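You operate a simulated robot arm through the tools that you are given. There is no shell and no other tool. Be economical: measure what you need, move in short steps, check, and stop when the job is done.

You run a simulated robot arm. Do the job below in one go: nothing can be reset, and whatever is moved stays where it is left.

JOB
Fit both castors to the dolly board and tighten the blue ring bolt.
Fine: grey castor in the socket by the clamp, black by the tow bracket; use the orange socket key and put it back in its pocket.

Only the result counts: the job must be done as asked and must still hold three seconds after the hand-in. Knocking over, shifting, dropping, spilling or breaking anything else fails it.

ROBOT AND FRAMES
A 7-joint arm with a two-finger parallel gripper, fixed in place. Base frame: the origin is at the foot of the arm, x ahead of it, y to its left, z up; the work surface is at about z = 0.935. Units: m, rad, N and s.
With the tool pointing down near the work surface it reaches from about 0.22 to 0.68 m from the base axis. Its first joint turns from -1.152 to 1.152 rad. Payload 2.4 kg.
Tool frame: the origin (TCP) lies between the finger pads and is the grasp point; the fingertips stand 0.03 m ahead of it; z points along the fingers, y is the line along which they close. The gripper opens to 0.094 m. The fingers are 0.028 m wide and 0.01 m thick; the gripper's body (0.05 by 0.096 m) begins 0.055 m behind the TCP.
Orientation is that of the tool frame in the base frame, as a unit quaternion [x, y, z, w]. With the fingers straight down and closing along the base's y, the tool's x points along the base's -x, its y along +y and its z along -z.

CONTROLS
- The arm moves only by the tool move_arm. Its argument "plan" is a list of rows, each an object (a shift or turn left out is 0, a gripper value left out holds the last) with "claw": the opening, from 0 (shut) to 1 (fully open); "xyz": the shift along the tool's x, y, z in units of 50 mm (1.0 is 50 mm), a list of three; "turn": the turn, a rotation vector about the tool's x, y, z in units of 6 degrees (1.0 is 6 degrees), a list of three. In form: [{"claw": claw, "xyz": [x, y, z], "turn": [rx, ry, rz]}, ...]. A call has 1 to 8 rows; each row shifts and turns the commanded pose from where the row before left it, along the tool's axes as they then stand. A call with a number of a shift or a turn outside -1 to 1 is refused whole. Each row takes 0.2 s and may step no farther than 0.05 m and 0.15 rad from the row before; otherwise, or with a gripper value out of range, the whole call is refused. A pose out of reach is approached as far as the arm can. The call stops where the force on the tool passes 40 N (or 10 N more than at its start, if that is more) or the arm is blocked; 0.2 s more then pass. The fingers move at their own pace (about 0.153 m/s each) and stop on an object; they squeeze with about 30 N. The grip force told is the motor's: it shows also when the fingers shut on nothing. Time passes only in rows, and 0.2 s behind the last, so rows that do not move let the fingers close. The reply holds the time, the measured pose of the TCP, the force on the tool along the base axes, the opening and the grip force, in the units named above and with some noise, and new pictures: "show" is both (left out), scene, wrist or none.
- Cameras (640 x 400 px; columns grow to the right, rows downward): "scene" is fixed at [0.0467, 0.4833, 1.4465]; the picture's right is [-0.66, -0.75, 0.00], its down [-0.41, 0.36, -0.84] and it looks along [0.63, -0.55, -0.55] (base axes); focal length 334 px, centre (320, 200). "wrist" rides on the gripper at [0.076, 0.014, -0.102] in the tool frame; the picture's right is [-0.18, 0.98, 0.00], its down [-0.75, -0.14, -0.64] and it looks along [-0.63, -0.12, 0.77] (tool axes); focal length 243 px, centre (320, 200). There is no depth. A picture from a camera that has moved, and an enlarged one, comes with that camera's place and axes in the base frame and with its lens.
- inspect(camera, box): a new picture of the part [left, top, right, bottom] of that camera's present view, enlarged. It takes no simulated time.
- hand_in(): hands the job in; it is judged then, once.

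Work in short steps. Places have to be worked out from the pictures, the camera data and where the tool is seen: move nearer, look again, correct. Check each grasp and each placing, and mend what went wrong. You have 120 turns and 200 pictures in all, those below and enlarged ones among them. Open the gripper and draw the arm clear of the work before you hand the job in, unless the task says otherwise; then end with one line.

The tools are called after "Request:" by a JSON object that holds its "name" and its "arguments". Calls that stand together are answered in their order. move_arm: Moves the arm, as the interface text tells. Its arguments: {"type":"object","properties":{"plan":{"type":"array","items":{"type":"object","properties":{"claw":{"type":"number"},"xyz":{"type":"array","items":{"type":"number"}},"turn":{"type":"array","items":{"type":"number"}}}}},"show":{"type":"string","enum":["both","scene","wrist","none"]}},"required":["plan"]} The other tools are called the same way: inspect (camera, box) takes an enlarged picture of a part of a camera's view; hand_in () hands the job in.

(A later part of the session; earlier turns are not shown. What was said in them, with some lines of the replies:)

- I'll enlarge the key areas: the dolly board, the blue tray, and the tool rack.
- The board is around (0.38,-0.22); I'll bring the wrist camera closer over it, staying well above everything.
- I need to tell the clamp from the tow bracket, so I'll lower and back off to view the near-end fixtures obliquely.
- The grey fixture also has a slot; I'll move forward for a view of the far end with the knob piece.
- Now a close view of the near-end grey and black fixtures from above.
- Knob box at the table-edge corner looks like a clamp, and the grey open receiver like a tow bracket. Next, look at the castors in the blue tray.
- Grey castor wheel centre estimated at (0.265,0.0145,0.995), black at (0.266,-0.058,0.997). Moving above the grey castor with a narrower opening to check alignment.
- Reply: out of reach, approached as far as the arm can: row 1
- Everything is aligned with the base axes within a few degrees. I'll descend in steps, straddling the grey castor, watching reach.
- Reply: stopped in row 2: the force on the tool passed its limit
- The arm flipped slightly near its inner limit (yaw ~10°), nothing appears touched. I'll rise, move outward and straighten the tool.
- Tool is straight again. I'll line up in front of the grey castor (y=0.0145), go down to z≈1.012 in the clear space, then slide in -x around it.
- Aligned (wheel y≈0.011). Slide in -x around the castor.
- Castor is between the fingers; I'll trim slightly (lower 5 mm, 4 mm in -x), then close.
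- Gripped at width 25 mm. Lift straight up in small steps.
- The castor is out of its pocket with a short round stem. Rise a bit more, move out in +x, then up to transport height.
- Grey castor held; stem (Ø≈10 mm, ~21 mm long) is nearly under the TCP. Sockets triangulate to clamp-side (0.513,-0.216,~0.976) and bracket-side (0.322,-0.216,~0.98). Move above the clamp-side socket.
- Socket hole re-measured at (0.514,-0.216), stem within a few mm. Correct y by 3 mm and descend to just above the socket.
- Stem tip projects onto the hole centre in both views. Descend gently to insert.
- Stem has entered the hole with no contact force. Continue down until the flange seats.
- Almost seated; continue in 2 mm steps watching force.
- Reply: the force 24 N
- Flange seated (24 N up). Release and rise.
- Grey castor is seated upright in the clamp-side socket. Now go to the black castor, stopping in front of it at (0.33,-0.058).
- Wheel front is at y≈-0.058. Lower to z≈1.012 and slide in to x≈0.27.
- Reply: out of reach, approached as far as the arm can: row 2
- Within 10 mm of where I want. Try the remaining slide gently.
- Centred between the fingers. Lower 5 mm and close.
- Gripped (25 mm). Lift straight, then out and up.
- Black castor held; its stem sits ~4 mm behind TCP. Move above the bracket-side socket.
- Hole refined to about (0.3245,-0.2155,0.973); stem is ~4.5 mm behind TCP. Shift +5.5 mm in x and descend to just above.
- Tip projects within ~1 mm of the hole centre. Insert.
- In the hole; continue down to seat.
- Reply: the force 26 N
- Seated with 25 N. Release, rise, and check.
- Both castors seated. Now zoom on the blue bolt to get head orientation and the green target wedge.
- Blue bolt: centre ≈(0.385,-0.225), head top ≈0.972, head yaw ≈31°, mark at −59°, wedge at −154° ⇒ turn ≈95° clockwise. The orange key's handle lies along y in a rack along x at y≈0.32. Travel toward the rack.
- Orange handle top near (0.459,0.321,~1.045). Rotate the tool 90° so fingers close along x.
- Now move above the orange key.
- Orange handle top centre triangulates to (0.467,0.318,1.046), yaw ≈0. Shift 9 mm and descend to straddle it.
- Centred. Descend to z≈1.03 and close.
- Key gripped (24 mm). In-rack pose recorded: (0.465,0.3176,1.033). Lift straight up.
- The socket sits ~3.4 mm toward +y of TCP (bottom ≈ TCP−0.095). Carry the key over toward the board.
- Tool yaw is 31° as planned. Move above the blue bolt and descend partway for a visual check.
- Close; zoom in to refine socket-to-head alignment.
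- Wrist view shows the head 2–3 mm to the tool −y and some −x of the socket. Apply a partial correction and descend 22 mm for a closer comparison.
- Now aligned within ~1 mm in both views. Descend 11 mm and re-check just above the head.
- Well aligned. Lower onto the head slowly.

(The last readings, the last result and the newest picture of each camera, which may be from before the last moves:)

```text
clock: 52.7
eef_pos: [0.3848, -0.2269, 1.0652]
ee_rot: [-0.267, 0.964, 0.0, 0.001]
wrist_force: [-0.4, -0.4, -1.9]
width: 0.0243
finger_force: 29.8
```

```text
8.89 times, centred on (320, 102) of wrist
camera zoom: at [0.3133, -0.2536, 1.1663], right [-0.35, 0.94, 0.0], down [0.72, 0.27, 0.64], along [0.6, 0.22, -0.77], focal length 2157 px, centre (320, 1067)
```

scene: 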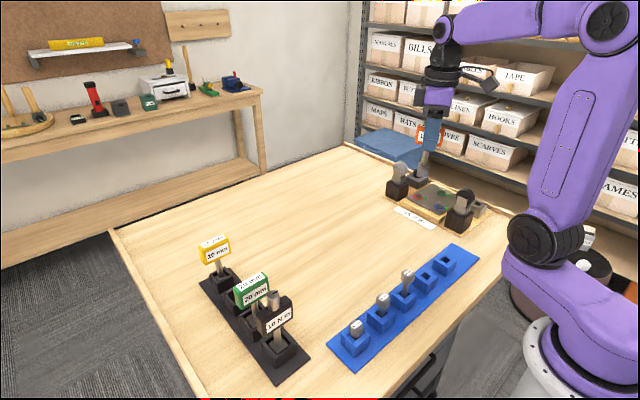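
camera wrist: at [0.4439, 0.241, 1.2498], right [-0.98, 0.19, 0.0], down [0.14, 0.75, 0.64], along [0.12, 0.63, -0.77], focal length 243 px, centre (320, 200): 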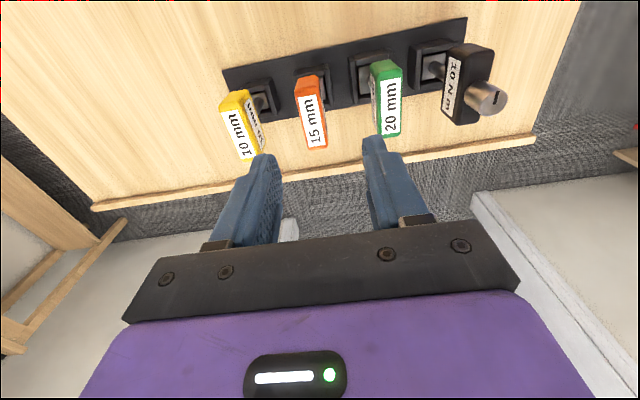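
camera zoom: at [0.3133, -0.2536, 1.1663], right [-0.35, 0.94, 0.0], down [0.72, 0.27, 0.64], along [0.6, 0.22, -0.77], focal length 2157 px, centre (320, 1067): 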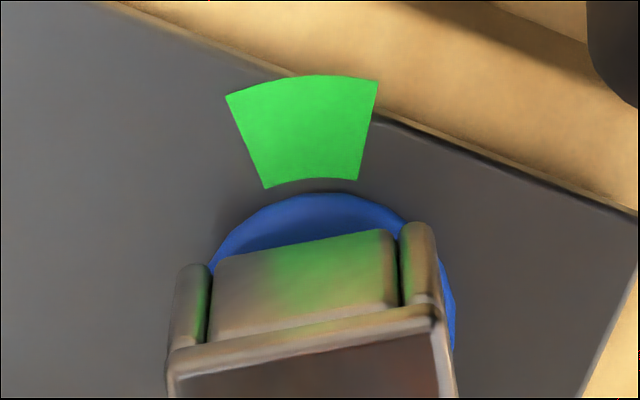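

No contact force and the socket seems to be passing over the head. Continue down.

Request:
{"name": "move_arm", "arguments": {"plan": [{"xyz": [0, 0, 0.05]}, {"xyz": [0, 0, 0.05]}, {"xyz": [0, 0, 0.05]}, {}], "show": "none"}}

Request:
{"name": "inspect", "arguments": {"camera": "scene", "box": [425, 180, 455, 215]}}

```text
clock: 53.7
eef_pos: [0.3856, -0.2256, 1.0562]
ee_rot: [-0.268, 0.964, 0.0, 0.0]
wrist_force: [0.1, -0.1, -1.8]
width: 0.0243
finger_force: 30.1
```

```text
11.43 times, centred on (440, 198) of scene
camera zoom: at [0.0467, 0.4833, 1.4465], right [-0.66, -0.75, 0.0], down [-0.41, 0.36, -0.84], along [0.63, -0.55, -0.55], focal length 3817 px, centre (-1051, 229)
```

zoom: 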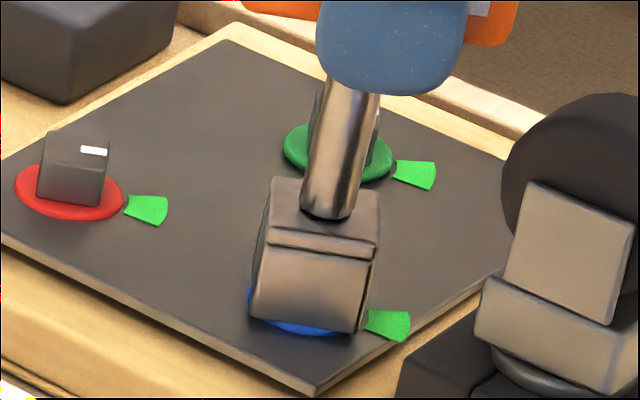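

Fully over the head, almost at the ring. Lower 2 mm more and then start turning clockwise (+tool z) 24°, compensating for the socket offset.

Request:
{"name": "move_arm", "arguments": {"plan": [{"xyz": [0, 0, 0.04]}, {}], "show": "none"}}

Request:
{"name": "move_arm", "arguments": {"plan": [{"xyz": [0, 0.007, 0], "turn": [0, 0, 1]}, {"xyz": [0, 0.007, 0], "turn": [0, 0, 1]}, {"xyz": [0, 0.007, 0], "turn": [0, 0, 1]}, {"xyz": [0, 0.007, 0], "turn": [0, 0, 1]}, {}], "show": "none"}}

Request:
{"name": "inspect", "arguments": {"camera": "scene", "box": [420, 170, 460, 215]}}

Request:
{"name": "inspect", "arguments": {"camera": "wrist", "box": [270, 80, 370, 170]}}

```text
clock: 54.3
eef_pos: [0.3864, -0.2258, 1.0563]
ee_rot: [-0.267, 0.964, -0.002, -0.001]
wrist_force: [-0.4, 0.4, -1.8]
width: 0.0241
finger_force: 29.6
```

```text
clock: 55.5
eef_pos: [0.3848, -0.2249, 1.0541]
ee_rot: [-0.061, 0.998, 0.0, 0.0]
wrist_force: [1.3, -0.6, -3.3]
width: 0.0241
finger_force: 30.0
```

```text
8.89 times, centred on (440, 192) of scene
camera zoom: at [0.0468, 0.4833, 1.4465], right [-0.66, -0.75, 0.0], down [-0.41, 0.36, -0.84], along [0.63, -0.55, -0.55], focal length 2969 px, centre (-747, 267)
```

zoom: 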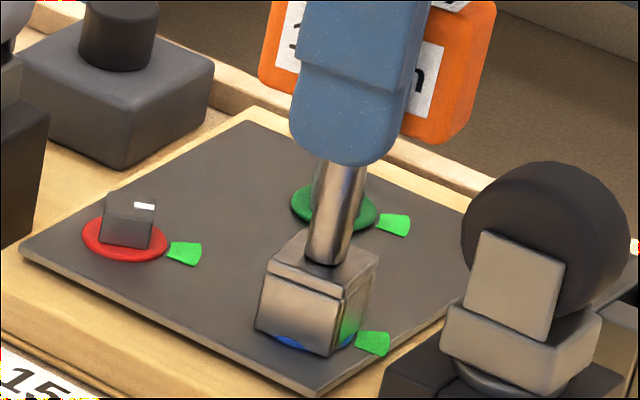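

```text
4.44 times, centred on (320, 125) of wrist
camera zoom: at [0.3079, -0.2204, 1.1566], right [0.06, 1.0, 0.0], down [0.77, -0.05, 0.64], along [0.64, -0.04, -0.77], focal length 1078 px, centre (320, 533)
```

zoom: 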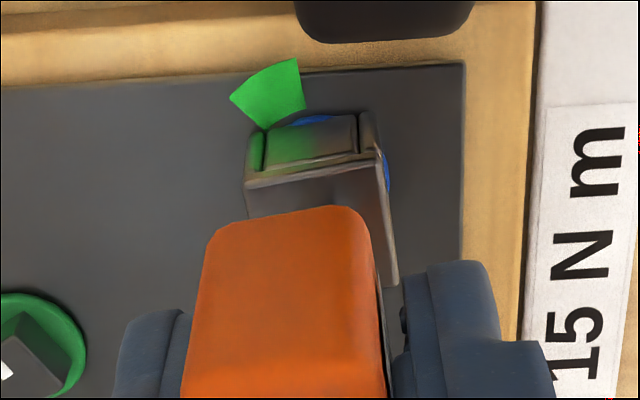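

Rotating smoothly. Continue 48° more.

Request:
{"name": "move_arm", "arguments": {"plan": [{"xyz": [0, 0.007, 0], "turn": [0, 0, 1]}, {"xyz": [0, 0.007, 0], "turn": [0, 0, 1]}, {"xyz": [0, 0.007, 0], "turn": [0, 0, 1]}, {"xyz": [0, 0.007, 0], "turn": [0, 0, 1]}, {"xyz": [0, 0.007, 0], "turn": [0, 0, 1]}, {"xyz": [0, 0.007, 0], "turn": [0, 0, 1]}, {"xyz": [0, 0.007, 0], "turn": [0, 0, 1]}, {"xyz": [0, 0.007, 0], "turn": [0, 0, 1]}], "show": "none"}}

Request:
{"name": "inspect", "arguments": {"camera": "scene", "box": [420, 170, 460, 215]}}

Request:
{"name": "inspect", "arguments": {"camera": "wrist", "box": [270, 80, 370, 170]}}

```text
clock: 57.3
eef_pos: [0.3857, -0.2231, 1.0547]
ee_rot: [0.35, 0.937, -0.001, 0.001]
wrist_force: [3.5, -3.5, -3.2]
width: 0.0241
finger_force: 30.1
```

```text
8.89 times, centred on (440, 192) of scene
camera zoom: at [0.0468, 0.4832, 1.4465], right [-0.66, -0.75, 0.0], down [-0.41, 0.36, -0.84], along [0.63, -0.55, -0.55], focal length 2969 px, centre (-747, 267)
```

zoom: 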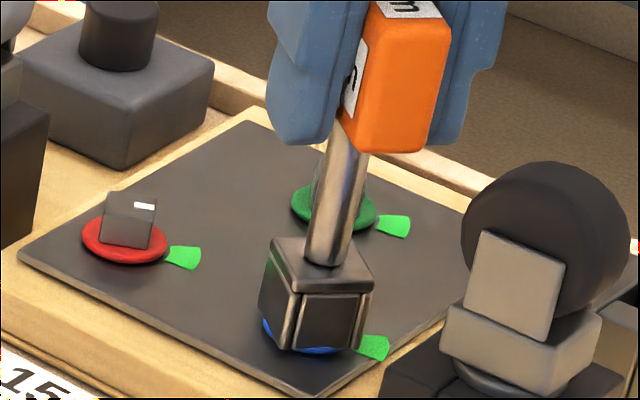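

```text
4.44 times, centred on (320, 125) of wrist
camera zoom: at [0.3379, -0.1619, 1.1561], right [0.79, 0.62, 0.0], down [0.47, -0.6, 0.64], along [0.4, -0.51, -0.77], focal length 1078 px, centre (320, 533)
```

zoom: 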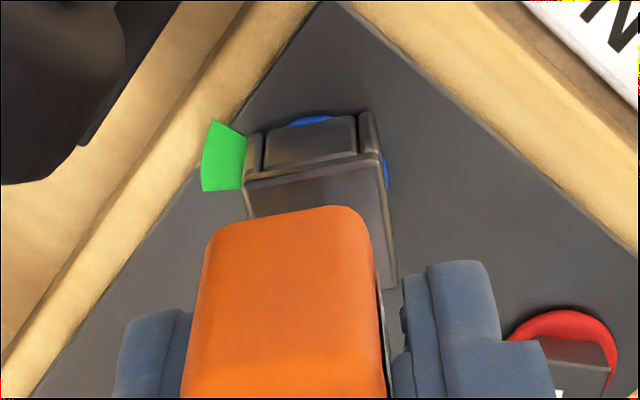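

Rotation 72° so far with modest reaction. Another 26°.

Request:
{"name": "move_arm", "arguments": {"plan": [{"xyz": [0, 0.007, 0], "turn": [0, 0, 1]}, {"xyz": [0, 0.007, 0], "turn": [0, 0, 1]}, {"xyz": [0, 0.007, 0], "turn": [0, 0, 1]}, {"xyz": [0, 0.007, 0], "turn": [0, 0, 1]}, {"turn": [0, 0, 0.3]}, {}], "show": "none"}}

Request:
{"name": "inspect", "arguments": {"camera": "wrist", "box": [270, 80, 370, 170]}}

```text
clock: 58.7
eef_pos: [0.3875, -0.2214, 1.0551]
ee_rot: [0.552, 0.834, -0.001, -0.001]
wrist_force: [1.1, -9.9, -7.6]
width: 0.0239
finger_force: 29.4
```

```text
4.44 times, centred on (320, 125) of wrist
camera zoom: at [0.3704, -0.1457, 1.1568], right [0.98, 0.22, 0.0], down [0.17, -0.75, 0.64], along [0.14, -0.63, -0.77], focal length 1078 px, centre (320, 533)
```

zoom: 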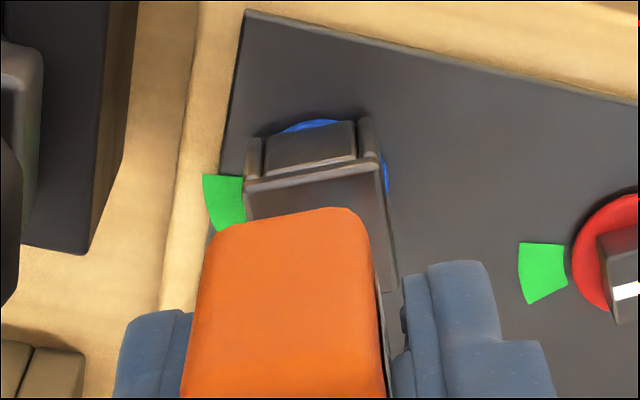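

Total 98°. Relax slightly (1.5° back) and lift off to check the bolt mark.

Request:
{"name": "move_arm", "arguments": {"plan": [{"turn": [0, 0, -0.25]}, {"xyz": [0, 0, -0.15]}, {"xyz": [0, 0, -0.25]}, {"xyz": [0, 0, -0.5]}, {"xyz": [0, 0, -0.5]}, {}], "show": "none"}}

Request:
{"name": "inspect", "arguments": {"camera": "scene", "box": [420, 180, 460, 220]}}

Request:
{"name": "inspect", "arguments": {"camera": "wrist", "box": [270, 60, 370, 150]}}

```text
clock: 60.1
eef_pos: [0.3886, -0.2202, 1.1239]
ee_rot: [0.54, 0.842, -0.001, 0.0]
wrist_force: [-0.2, -0.2, -2.3]
width: 0.0241
finger_force: 30.0
```

```text
10.00 times, centred on (440, 200) of scene
camera zoom: at [0.0467, 0.4833, 1.4465], right [-0.66, -0.75, 0.0], down [-0.41, 0.36, -0.84], along [0.63, -0.55, -0.55], focal length 3340 px, centre (-880, 200)
```

zoom: 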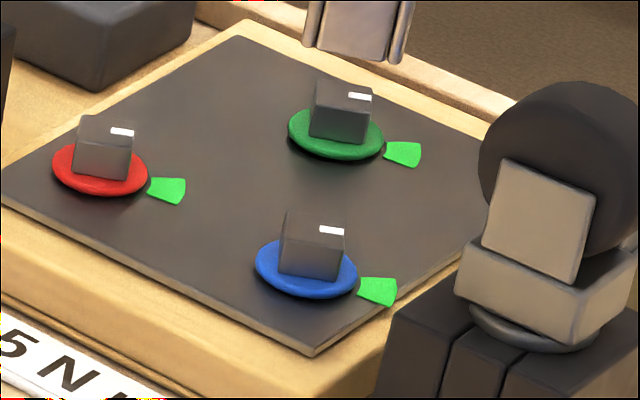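

```text
4.44 times, centred on (320, 105) of wrist
camera zoom: at [0.3688, -0.1447, 1.2269], right [0.97, 0.24, 0.0], down [0.19, -0.74, 0.64], along [0.16, -0.62, -0.77], focal length 1078 px, centre (320, 622)
```

zoom: 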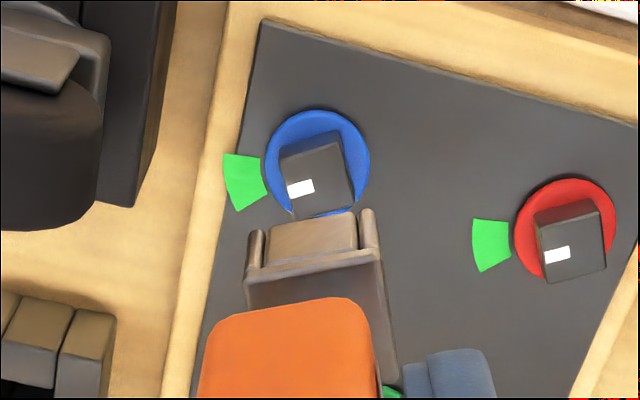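

The blue mark now points at the green wedge (−152° vs ≈−151…−154°). Return the key: rise, then rotate back 155.3° to its original orientation.

Request:
{"name": "move_arm", "arguments": {"plan": [{"xyz": [0, 0, -0.6]}, {"xyz": [0, 0, -0.55]}, {"turn": [0, 0, -1]}, {"turn": [0, 0, -1]}, {"turn": [0, 0, -1]}, {"turn": [0, 0, -1]}, {"turn": [0, 0, -1]}, {"turn": [0, 0, -1]}], "show": "none"}}

Request:
{"name": "move_arm", "arguments": {"plan": [{"turn": [0, 0, -1]}, {"turn": [0, 0, -1]}, {"turn": [0, 0, -1]}, {"turn": [0, 0, -1]}, {"turn": [0, 0, -1]}, {"turn": [0, 0, -1]}, {"turn": [0, 0, -1]}, {"turn": [0, 0, -1]}], "show": "none"}}

Request:
{"name": "move_arm", "arguments": {"plan": [{"turn": [0, 0, -1]}, {"turn": [0, 0, -1]}, {"turn": [0, 0, -1]}, {"turn": [0, 0, -1]}, {"turn": [0, 0, -1]}, {"turn": [0, 0, -1]}, {"turn": [0, 0, -1]}, {"turn": [0, 0, -1]}], "show": "none"}}

Request:
{"name": "move_arm", "arguments": {"plan": [{"turn": [0, 0, -1]}, {"turn": [0, 0, -1]}, {"turn": [0, 0, -1]}, {"turn": [0, 0, -0.88]}, {}], "show": "scene"}}

```text
clock: 61.9
eef_pos: [0.3871, -0.2202, 1.1824]
ee_rot: [0.252, 0.968, 0.0, 0.0]
wrist_force: [0.5, -0.1, -1.8]
width: 0.024
finger_force: 29.8
```

```text
clock: 63.7
eef_pos: [0.3864, -0.2201, 1.1812]
ee_rot: [-0.163, 0.987, -0.001, 0.001]
wrist_force: [-0.6, -0.8, -2.9]
width: 0.0239
finger_force: 29.6
```

```text
clock: 65.5
eef_pos: [0.3859, -0.2207, 1.1828]
ee_rot: [-0.551, 0.835, 0.0, -0.001]
wrist_force: [0.5, -0.1, -2.2]
width: 0.0242
finger_force: 30.0
```

```text
clock: 66.7
eef_pos: [0.3863, -0.2195, 1.1814]
ee_rot: [0.707, -0.707, -0.001, 0.0]
wrist_force: [0.1, -0.5, -1.4]
width: 0.0242
finger_force: 29.7
```

scene: 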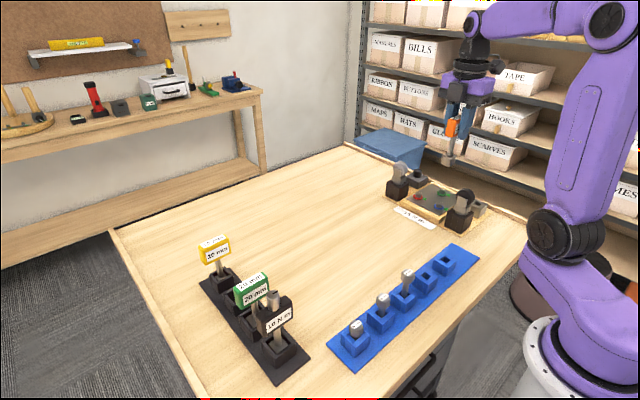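

Orientation restored. Travel back above the orange pocket.

Request:
{"name": "move_arm", "arguments": {"plan": [{"xyz": [-0.895, -0.131, 0]}, {"xyz": [-0.895, -0.131, 0]}, {"xyz": [-0.895, -0.131, 0]}, {"xyz": [-0.895, -0.131, 0]}, {"xyz": [-0.895, -0.131, 0]}, {"xyz": [-0.895, -0.131, 0]}, {"xyz": [-0.895, -0.131, 0]}, {"xyz": [-0.895, -0.131, 0]}], "show": "none"}}

Request:
{"name": "move_arm", "arguments": {"plan": [{"xyz": [-0.895, -0.131, 0]}, {"xyz": [-0.895, -0.131, 0]}, {"xyz": [-0.895, -0.131, 0]}, {"xyz": [-0.895, -0.131, 0]}, {}, {}], "show": "none"}}

Request:
{"name": "inspect", "arguments": {"camera": "scene", "box": [180, 170, 300, 310]}}

Request:
{"name": "inspect", "arguments": {"camera": "wrist", "box": [220, 40, 420, 200]}}

```text
clock: 68.5
eef_pos: [0.4378, 0.14, 1.1807]
ee_rot: [-0.707, 0.708, 0.0, 0.0]
wrist_force: [0.0, 0.9, -1.4]
width: 0.0241
finger_force: 30.2
```

```text
clock: 69.9
eef_pos: [0.469, 0.3186, 1.1815]
ee_rot: [-0.707, 0.707, 0.0, 0.0]
wrist_force: [1.1, 0.4, -2.1]
width: 0.0242
finger_force: 30.2
```

```text
2.86 times, centred on (240, 240) of scene
camera zoom: at [0.0467, 0.4834, 1.4465], right [-0.66, -0.75, 0.0], down [-0.41, 0.36, -0.84], along [0.63, -0.55, -0.55], focal length 954 px, centre (549, 86)
```

zoom: 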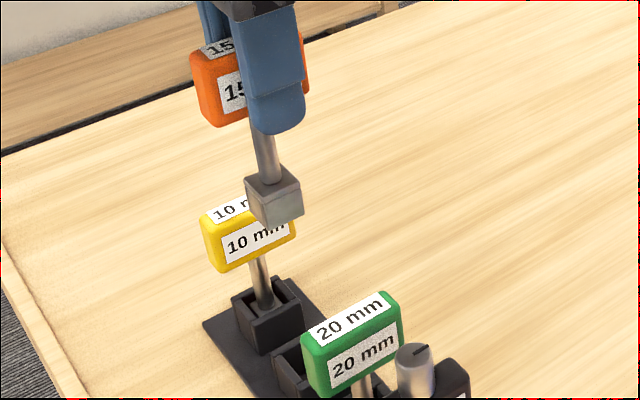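

```text
2.50 times, centred on (320, 120) of wrist
camera zoom: at [0.4543, 0.242, 1.2845], right [-0.98, 0.18, 0.0], down [0.14, 0.75, 0.64], along [0.12, 0.63, -0.77], focal length 606 px, centre (320, 400)
```

zoom: 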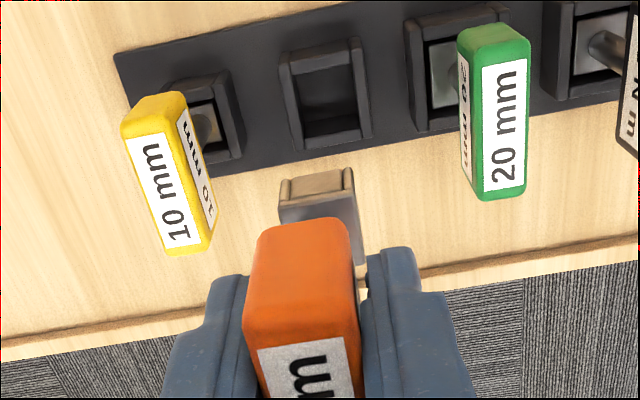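

The key hasn't slipped in the grip. Correct 4 mm in x and descend to just above the pocket.

Request:
{"name": "move_arm", "arguments": {"plan": [{"xyz": [0.02, 0.075, 0.5]}, {"xyz": [0, 0, 0.6]}, {"xyz": [0, 0, 0.6]}, {}], "show": "none"}}

Request:
{"name": "inspect", "arguments": {"camera": "scene", "box": [195, 220, 275, 310]}}

Request:
{"name": "inspect", "arguments": {"camera": "wrist", "box": [270, 60, 370, 150]}}

```text
clock: 70.9
eef_pos: [0.464, 0.315, 1.0975]
ee_rot: [-0.707, 0.707, 0.0, 0.0]
wrist_force: [-0.1, 0.2, -1.9]
width: 0.024
finger_force: 29.5
```

```text
4.44 times, centred on (235, 265) of scene
camera zoom: at [0.0467, 0.4833, 1.4465], right [-0.66, -0.75, 0.0], down [-0.41, 0.36, -0.84], along [0.63, -0.55, -0.55], focal length 1484 px, centre (698, -89)
```

zoom: 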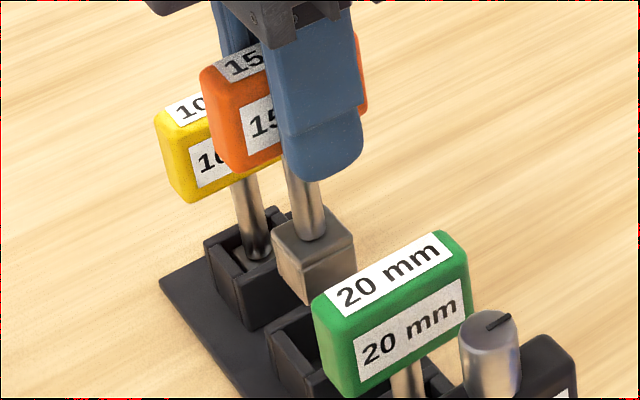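

```text
4.44 times, centred on (320, 105) of wrist
camera zoom: at [0.4493, 0.24, 1.1991], right [-0.98, 0.18, 0.0], down [0.14, 0.75, 0.64], along [0.12, 0.63, -0.77], focal length 1078 px, centre (320, 622)
```

zoom: 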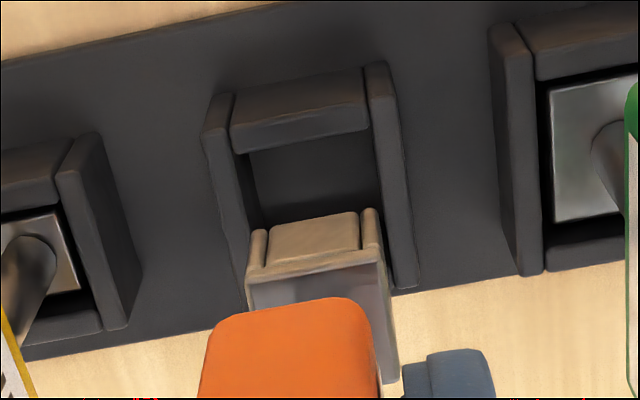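

Trim to the recorded grasp pose (0.465,0.3176) and lower partway.

Request:
{"name": "move_arm", "arguments": {"plan": [{"xyz": [-0.05, -0.02, 0.2]}, {"xyz": [0, 0, 0.25]}, {}], "show": "none"}}

Request:
{"name": "inspect", "arguments": {"camera": "scene", "box": [205, 240, 265, 300]}}

Request:
{"name": "inspect", "arguments": {"camera": "wrist", "box": [270, 60, 370, 150]}}

```text
clock: 71.7
eef_pos: [0.4632, 0.3185, 1.0737]
ee_rot: [-0.707, 0.708, -0.001, -0.001]
wrist_force: [0.3, 1.0, -2.1]
width: 0.0238
finger_force: 29.8
```

```text
6.67 times, centred on (235, 270) of scene
camera zoom: at [0.0467, 0.4833, 1.4465], right [-0.66, -0.75, 0.0], down [-0.41, 0.36, -0.84], along [0.63, -0.55, -0.55], focal length 2226 px, centre (887, -267)
```

zoom: 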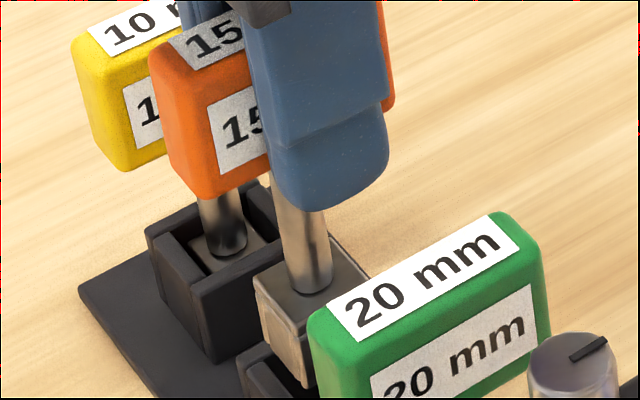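

```text
4.44 times, centred on (320, 105) of wrist
camera zoom: at [0.4498, 0.242, 1.1759], right [-0.98, 0.18, 0.0], down [0.14, 0.75, 0.64], along [0.12, 0.63, -0.77], focal length 1078 px, centre (320, 622)
```

zoom: 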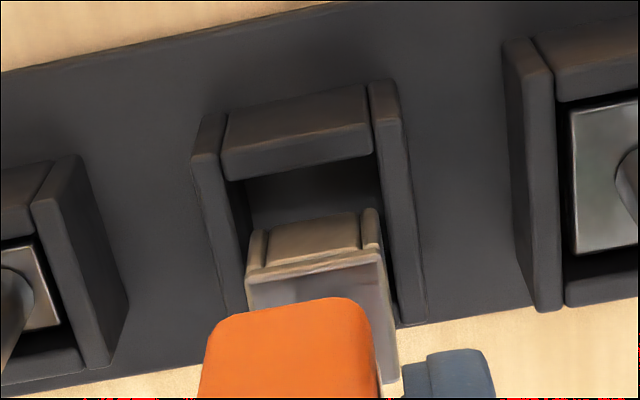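

Cube is ~1.3 mm to −x of the pocket centre; trim and lower gently.

Request:
{"name": "move_arm", "arguments": {"plan": [{"xyz": [0, -0.028, 0.1]}, {"xyz": [0, 0, 0.12]}, {"xyz": [0, 0, 0.12]}, {}], "show": "none"}}

Request:
{"name": "inspect", "arguments": {"camera": "wrist", "box": [270, 60, 370, 150]}}

```text
clock: 72.7
eef_pos: [0.4653, 0.3185, 1.0583]
ee_rot: [-0.707, 0.708, 0.001, 0.003]
wrist_force: [-1.5, -0.7, 22.9]
width: 0.0244
finger_force: 30.0
```

```text
4.44 times, centred on (320, 105) of wrist
camera zoom: at [0.4506, 0.242, 1.1603], right [-0.98, 0.18, 0.0], down [0.14, 0.75, 0.64], along [0.12, 0.63, -0.76], focal length 1078 px, centre (320, 622)
```

zoom: 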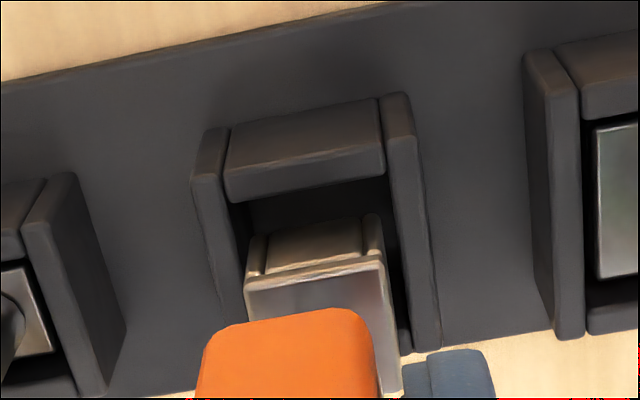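

Contact: the cube is riding on the +y wall (visible gap at the −y side). Raise 8 mm, shift −y 4 mm, and look again.

Request:
{"name": "move_arm", "arguments": {"plan": [{"xyz": [0, 0, -0.2]}, {"xyz": [0.08, 0, 0]}, {}], "show": "none"}}

Request:
{"name": "inspect", "arguments": {"camera": "wrist", "box": [270, 60, 370, 150]}}

Request:
{"name": "inspect", "arguments": {"camera": "scene", "box": [205, 240, 265, 300]}}

```text
clock: 73.5
eef_pos: [0.4636, 0.3135, 1.067]
ee_rot: [0.707, -0.707, 0.0, 0.001]
wrist_force: [-0.9, 0.8, -2.0]
width: 0.0241
finger_force: 29.9
```

```text
4.44 times, centred on (320, 105) of wrist
camera zoom: at [0.4498, 0.2373, 1.1691], right [-0.98, 0.18, 0.0], down [0.14, 0.75, 0.64], along [0.12, 0.63, -0.77], focal length 1078 px, centre (320, 622)
```

zoom: 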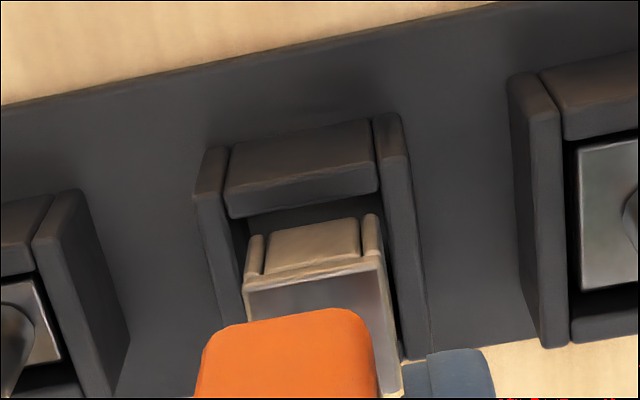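

```text
6.67 times, centred on (235, 270) of scene
camera zoom: at [0.0467, 0.4833, 1.4465], right [-0.66, -0.75, 0.0], down [-0.41, 0.36, -0.84], along [0.63, -0.55, -0.55], focal length 2226 px, centre (887, -267)
```

zoom: 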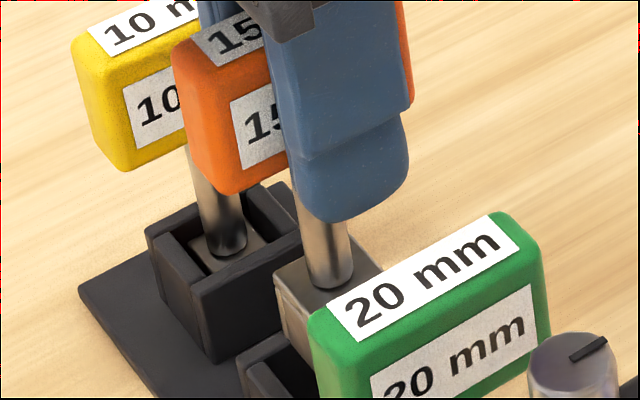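

Gap now ~2 mm at the −y side and centred in x. Nudge +1 mm y and lower slowly.

Request:
{"name": "move_arm", "arguments": {"plan": [{"xyz": [-0.015, 0, 0.1]}, {"xyz": [0, 0, 0.1]}, {"xyz": [0, 0, 0.08]}, {}], "show": "none"}}

Request:
{"name": "inspect", "arguments": {"camera": "wrist", "box": [270, 60, 370, 150]}}

Request:
{"name": "inspect", "arguments": {"camera": "scene", "box": [205, 240, 265, 300]}}

```text
clock: 74.5
eef_pos: [0.465, 0.3153, 1.0529]
ee_rot: [-0.707, 0.707, -0.001, -0.001]
wrist_force: [-0.9, -0.9, -2.2]
width: 0.0244
finger_force: 30.1
```

```text
4.44 times, centred on (320, 105) of wrist
camera zoom: at [0.4505, 0.2387, 1.1554], right [-0.98, 0.18, 0.0], down [0.14, 0.75, 0.64], along [0.12, 0.63, -0.77], focal length 1078 px, centre (320, 622)
```

zoom: 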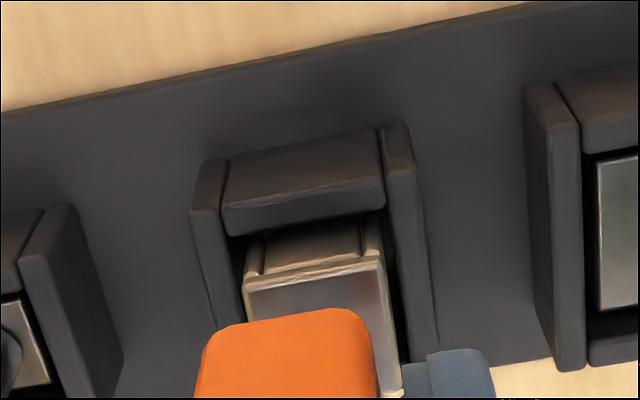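

```text
6.67 times, centred on (235, 270) of scene
camera zoom: at [0.0467, 0.4833, 1.4465], right [-0.66, -0.75, 0.0], down [-0.41, 0.36, -0.84], along [0.63, -0.55, -0.55], focal length 2226 px, centre (887, -267)
```

zoom: 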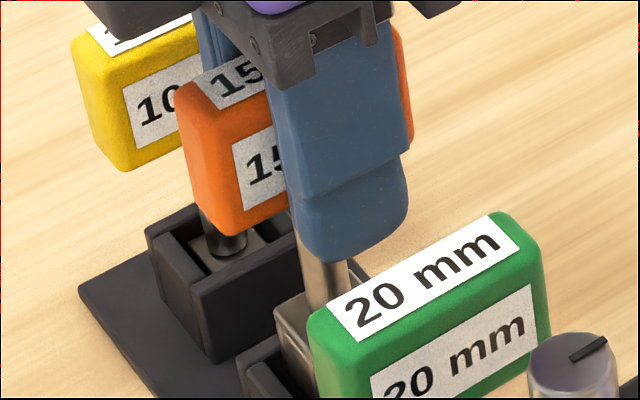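

It's entering the pocket with no contact. Continue down to seat.

Request:
{"name": "move_arm", "arguments": {"plan": [{"xyz": [0, 0, 0.1]}, {"xyz": [0, 0, 0.1]}, {"xyz": [0, 0, 0.1]}, {}], "show": "none"}}

Request:
{"name": "inspect", "arguments": {"camera": "wrist", "box": [270, 60, 370, 150]}}

```text
clock: 75.5
eef_pos: [0.4639, 0.315, 1.0388]
ee_rot: [-0.707, 0.707, 0.0, 0.0]
wrist_force: [-0.4, -0.4, -2.6]
width: 0.0239
finger_force: 29.6
```

```text
4.44 times, centred on (320, 105) of wrist
camera zoom: at [0.4502, 0.2391, 1.1406], right [-0.98, 0.18, 0.0], down [0.14, 0.75, 0.64], along [0.12, 0.63, -0.77], focal length 1078 px, centre (320, 622)
```

zoom: 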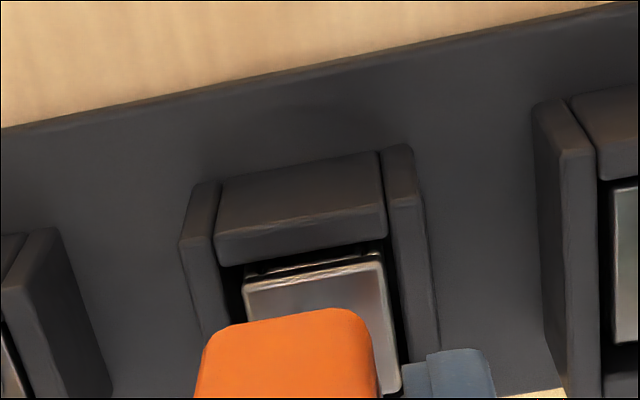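

Nicely inside; keep lowering until it touches bottom.

Request:
{"name": "move_arm", "arguments": {"plan": [{"xyz": [0, 0, 0.06]}, {"xyz": [0, 0, 0.05]}, {"xyz": [0, 0, 0.04]}, {}], "show": "none"}}

```text
clock: 76.5
eef_pos: [0.4647, 0.3161, 1.0293]
ee_rot: [-0.707, 0.707, -0.001, -0.001]
wrist_force: [0.9, 0.1, -2.6]
width: 0.0242
finger_force: 29.5
```

Request:
{"name": "move_arm", "arguments": {"plan": [{"xyz": [0, 0, 0.04]}, {"xyz": [0, 0, 0.04]}, {}], "show": "none"}}

Request:
{"name": "inspect", "arguments": {"camera": "scene", "box": [190, 220, 280, 310]}}

```text
clock: 77.3
eef_pos: [0.465, 0.3151, 1.0286]
ee_rot: [-0.707, 0.707, 0.0, 0.003]
wrist_force: [-5.9, -0.9, 30.0]
width: 0.0242
finger_force: 30.0
```

```text
4.44 times, centred on (235, 265) of scene
camera zoom: at [0.0461, 0.483, 1.4466], right [-0.66, -0.75, 0.0], down [-0.41, 0.36, -0.84], along [0.63, -0.55, -0.54], focal length 1484 px, centre (698, -89)
```

zoom: 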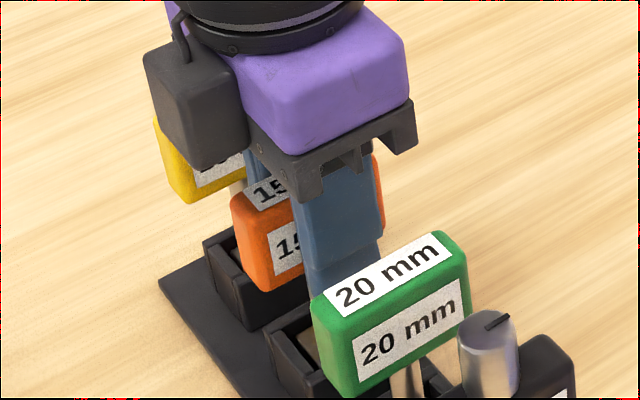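

Bottomed out (30 N). Back off the load slightly, release to a limited opening, and rise straight.

Request:
{"name": "move_arm", "arguments": {"plan": [{"xyz": [0, 0, -0.06]}, {"claw": 0.5}, {}, {"xyz": [0, 0, -0.4]}, {"xyz": [0, 0, -0.8]}, {"xyz": [0, 0, -0.9]}, {"xyz": [0, 0, -0.9]}, {}], "show": "scene"}}

Request:
{"name": "inspect", "arguments": {"camera": "scene", "box": [180, 210, 310, 390]}}

Request:
{"name": "inspect", "arguments": {"camera": "wrist", "box": [200, 20, 440, 200]}}

Request:
{"name": "inspect", "arguments": {"camera": "scene", "box": [370, 150, 510, 240]}}

```text
clock: 79.1
eef_pos: [0.4627, 0.316, 1.1795]
ee_rot: [0.707, -0.707, 0.001, 0.0]
wrist_force: [0.3, -0.1, -0.8]
width: 0.047
finger_force: 0.0
```

scene: 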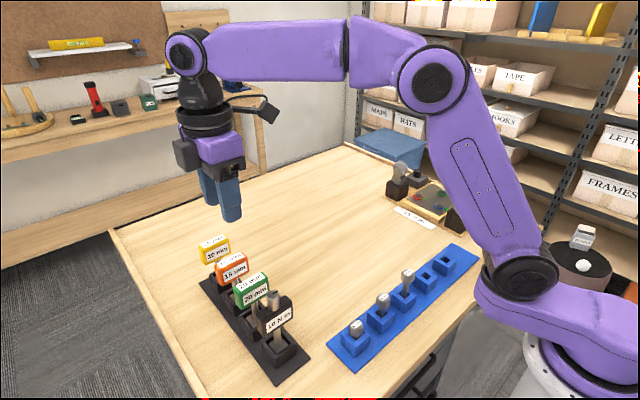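

```text
2.22 times, centred on (245, 300) of scene
camera zoom: at [0.0467, 0.4833, 1.4465], right [-0.66, -0.75, 0.0], down [-0.41, 0.36, -0.84], along [0.63, -0.55, -0.55], focal length 742 px, centre (487, -22)
```

zoom: 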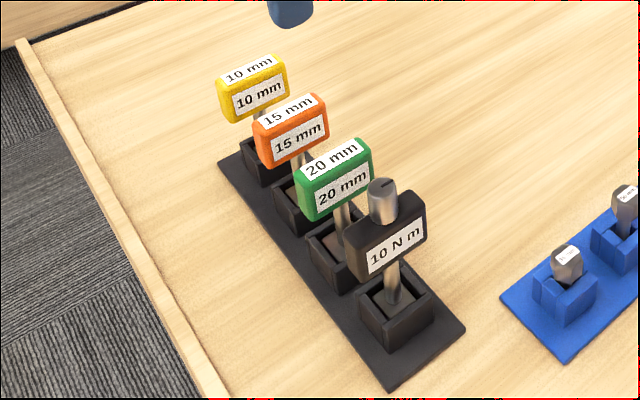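

```text
2.22 times, centred on (320, 110) of wrist
camera zoom: at [0.4491, 0.2398, 1.2822], right [-0.98, 0.18, 0.0], down [0.14, 0.75, 0.64], along [0.12, 0.63, -0.77], focal length 539 px, centre (320, 400)
```

zoom: 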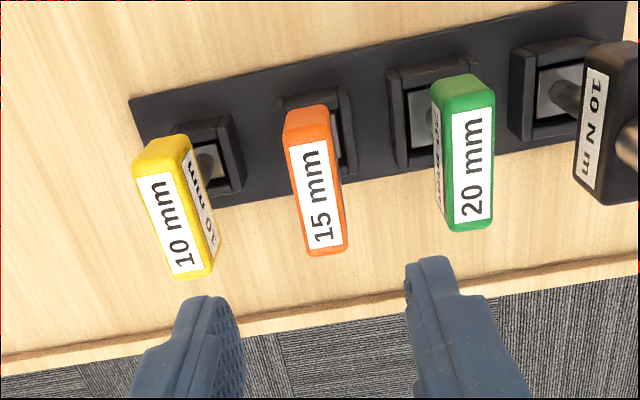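

```text
4.44 times, centred on (440, 195) of scene
camera zoom: at [0.0467, 0.4833, 1.4465], right [-0.66, -0.75, 0.0], down [-0.41, 0.36, -0.84], along [0.63, -0.55, -0.55], focal length 1484 px, centre (-213, 222)
```

zoom: 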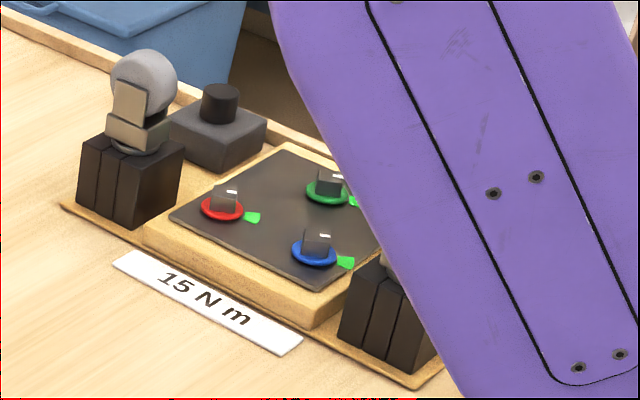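

Everything checks out: both castors are seated, the blue mark is on the wedge, and the orange key is back in its pocket. The gripper is open and clear of the work, so I'm handing in.

Request:
{"name": "hand_in", "arguments": {}}

```text
The job is handed in.
```

I handed the job in: the grey castor is in the clamp-side socket, the black castor is in the tow-bracket socket, the blue ring bolt is turned about 98° clockwise so its mark meets the green wedge, and the orange key is back in its pocket; nothing was labelled, so I took the box with the knob as the clamp and the grey slotted block as the tow bracket.
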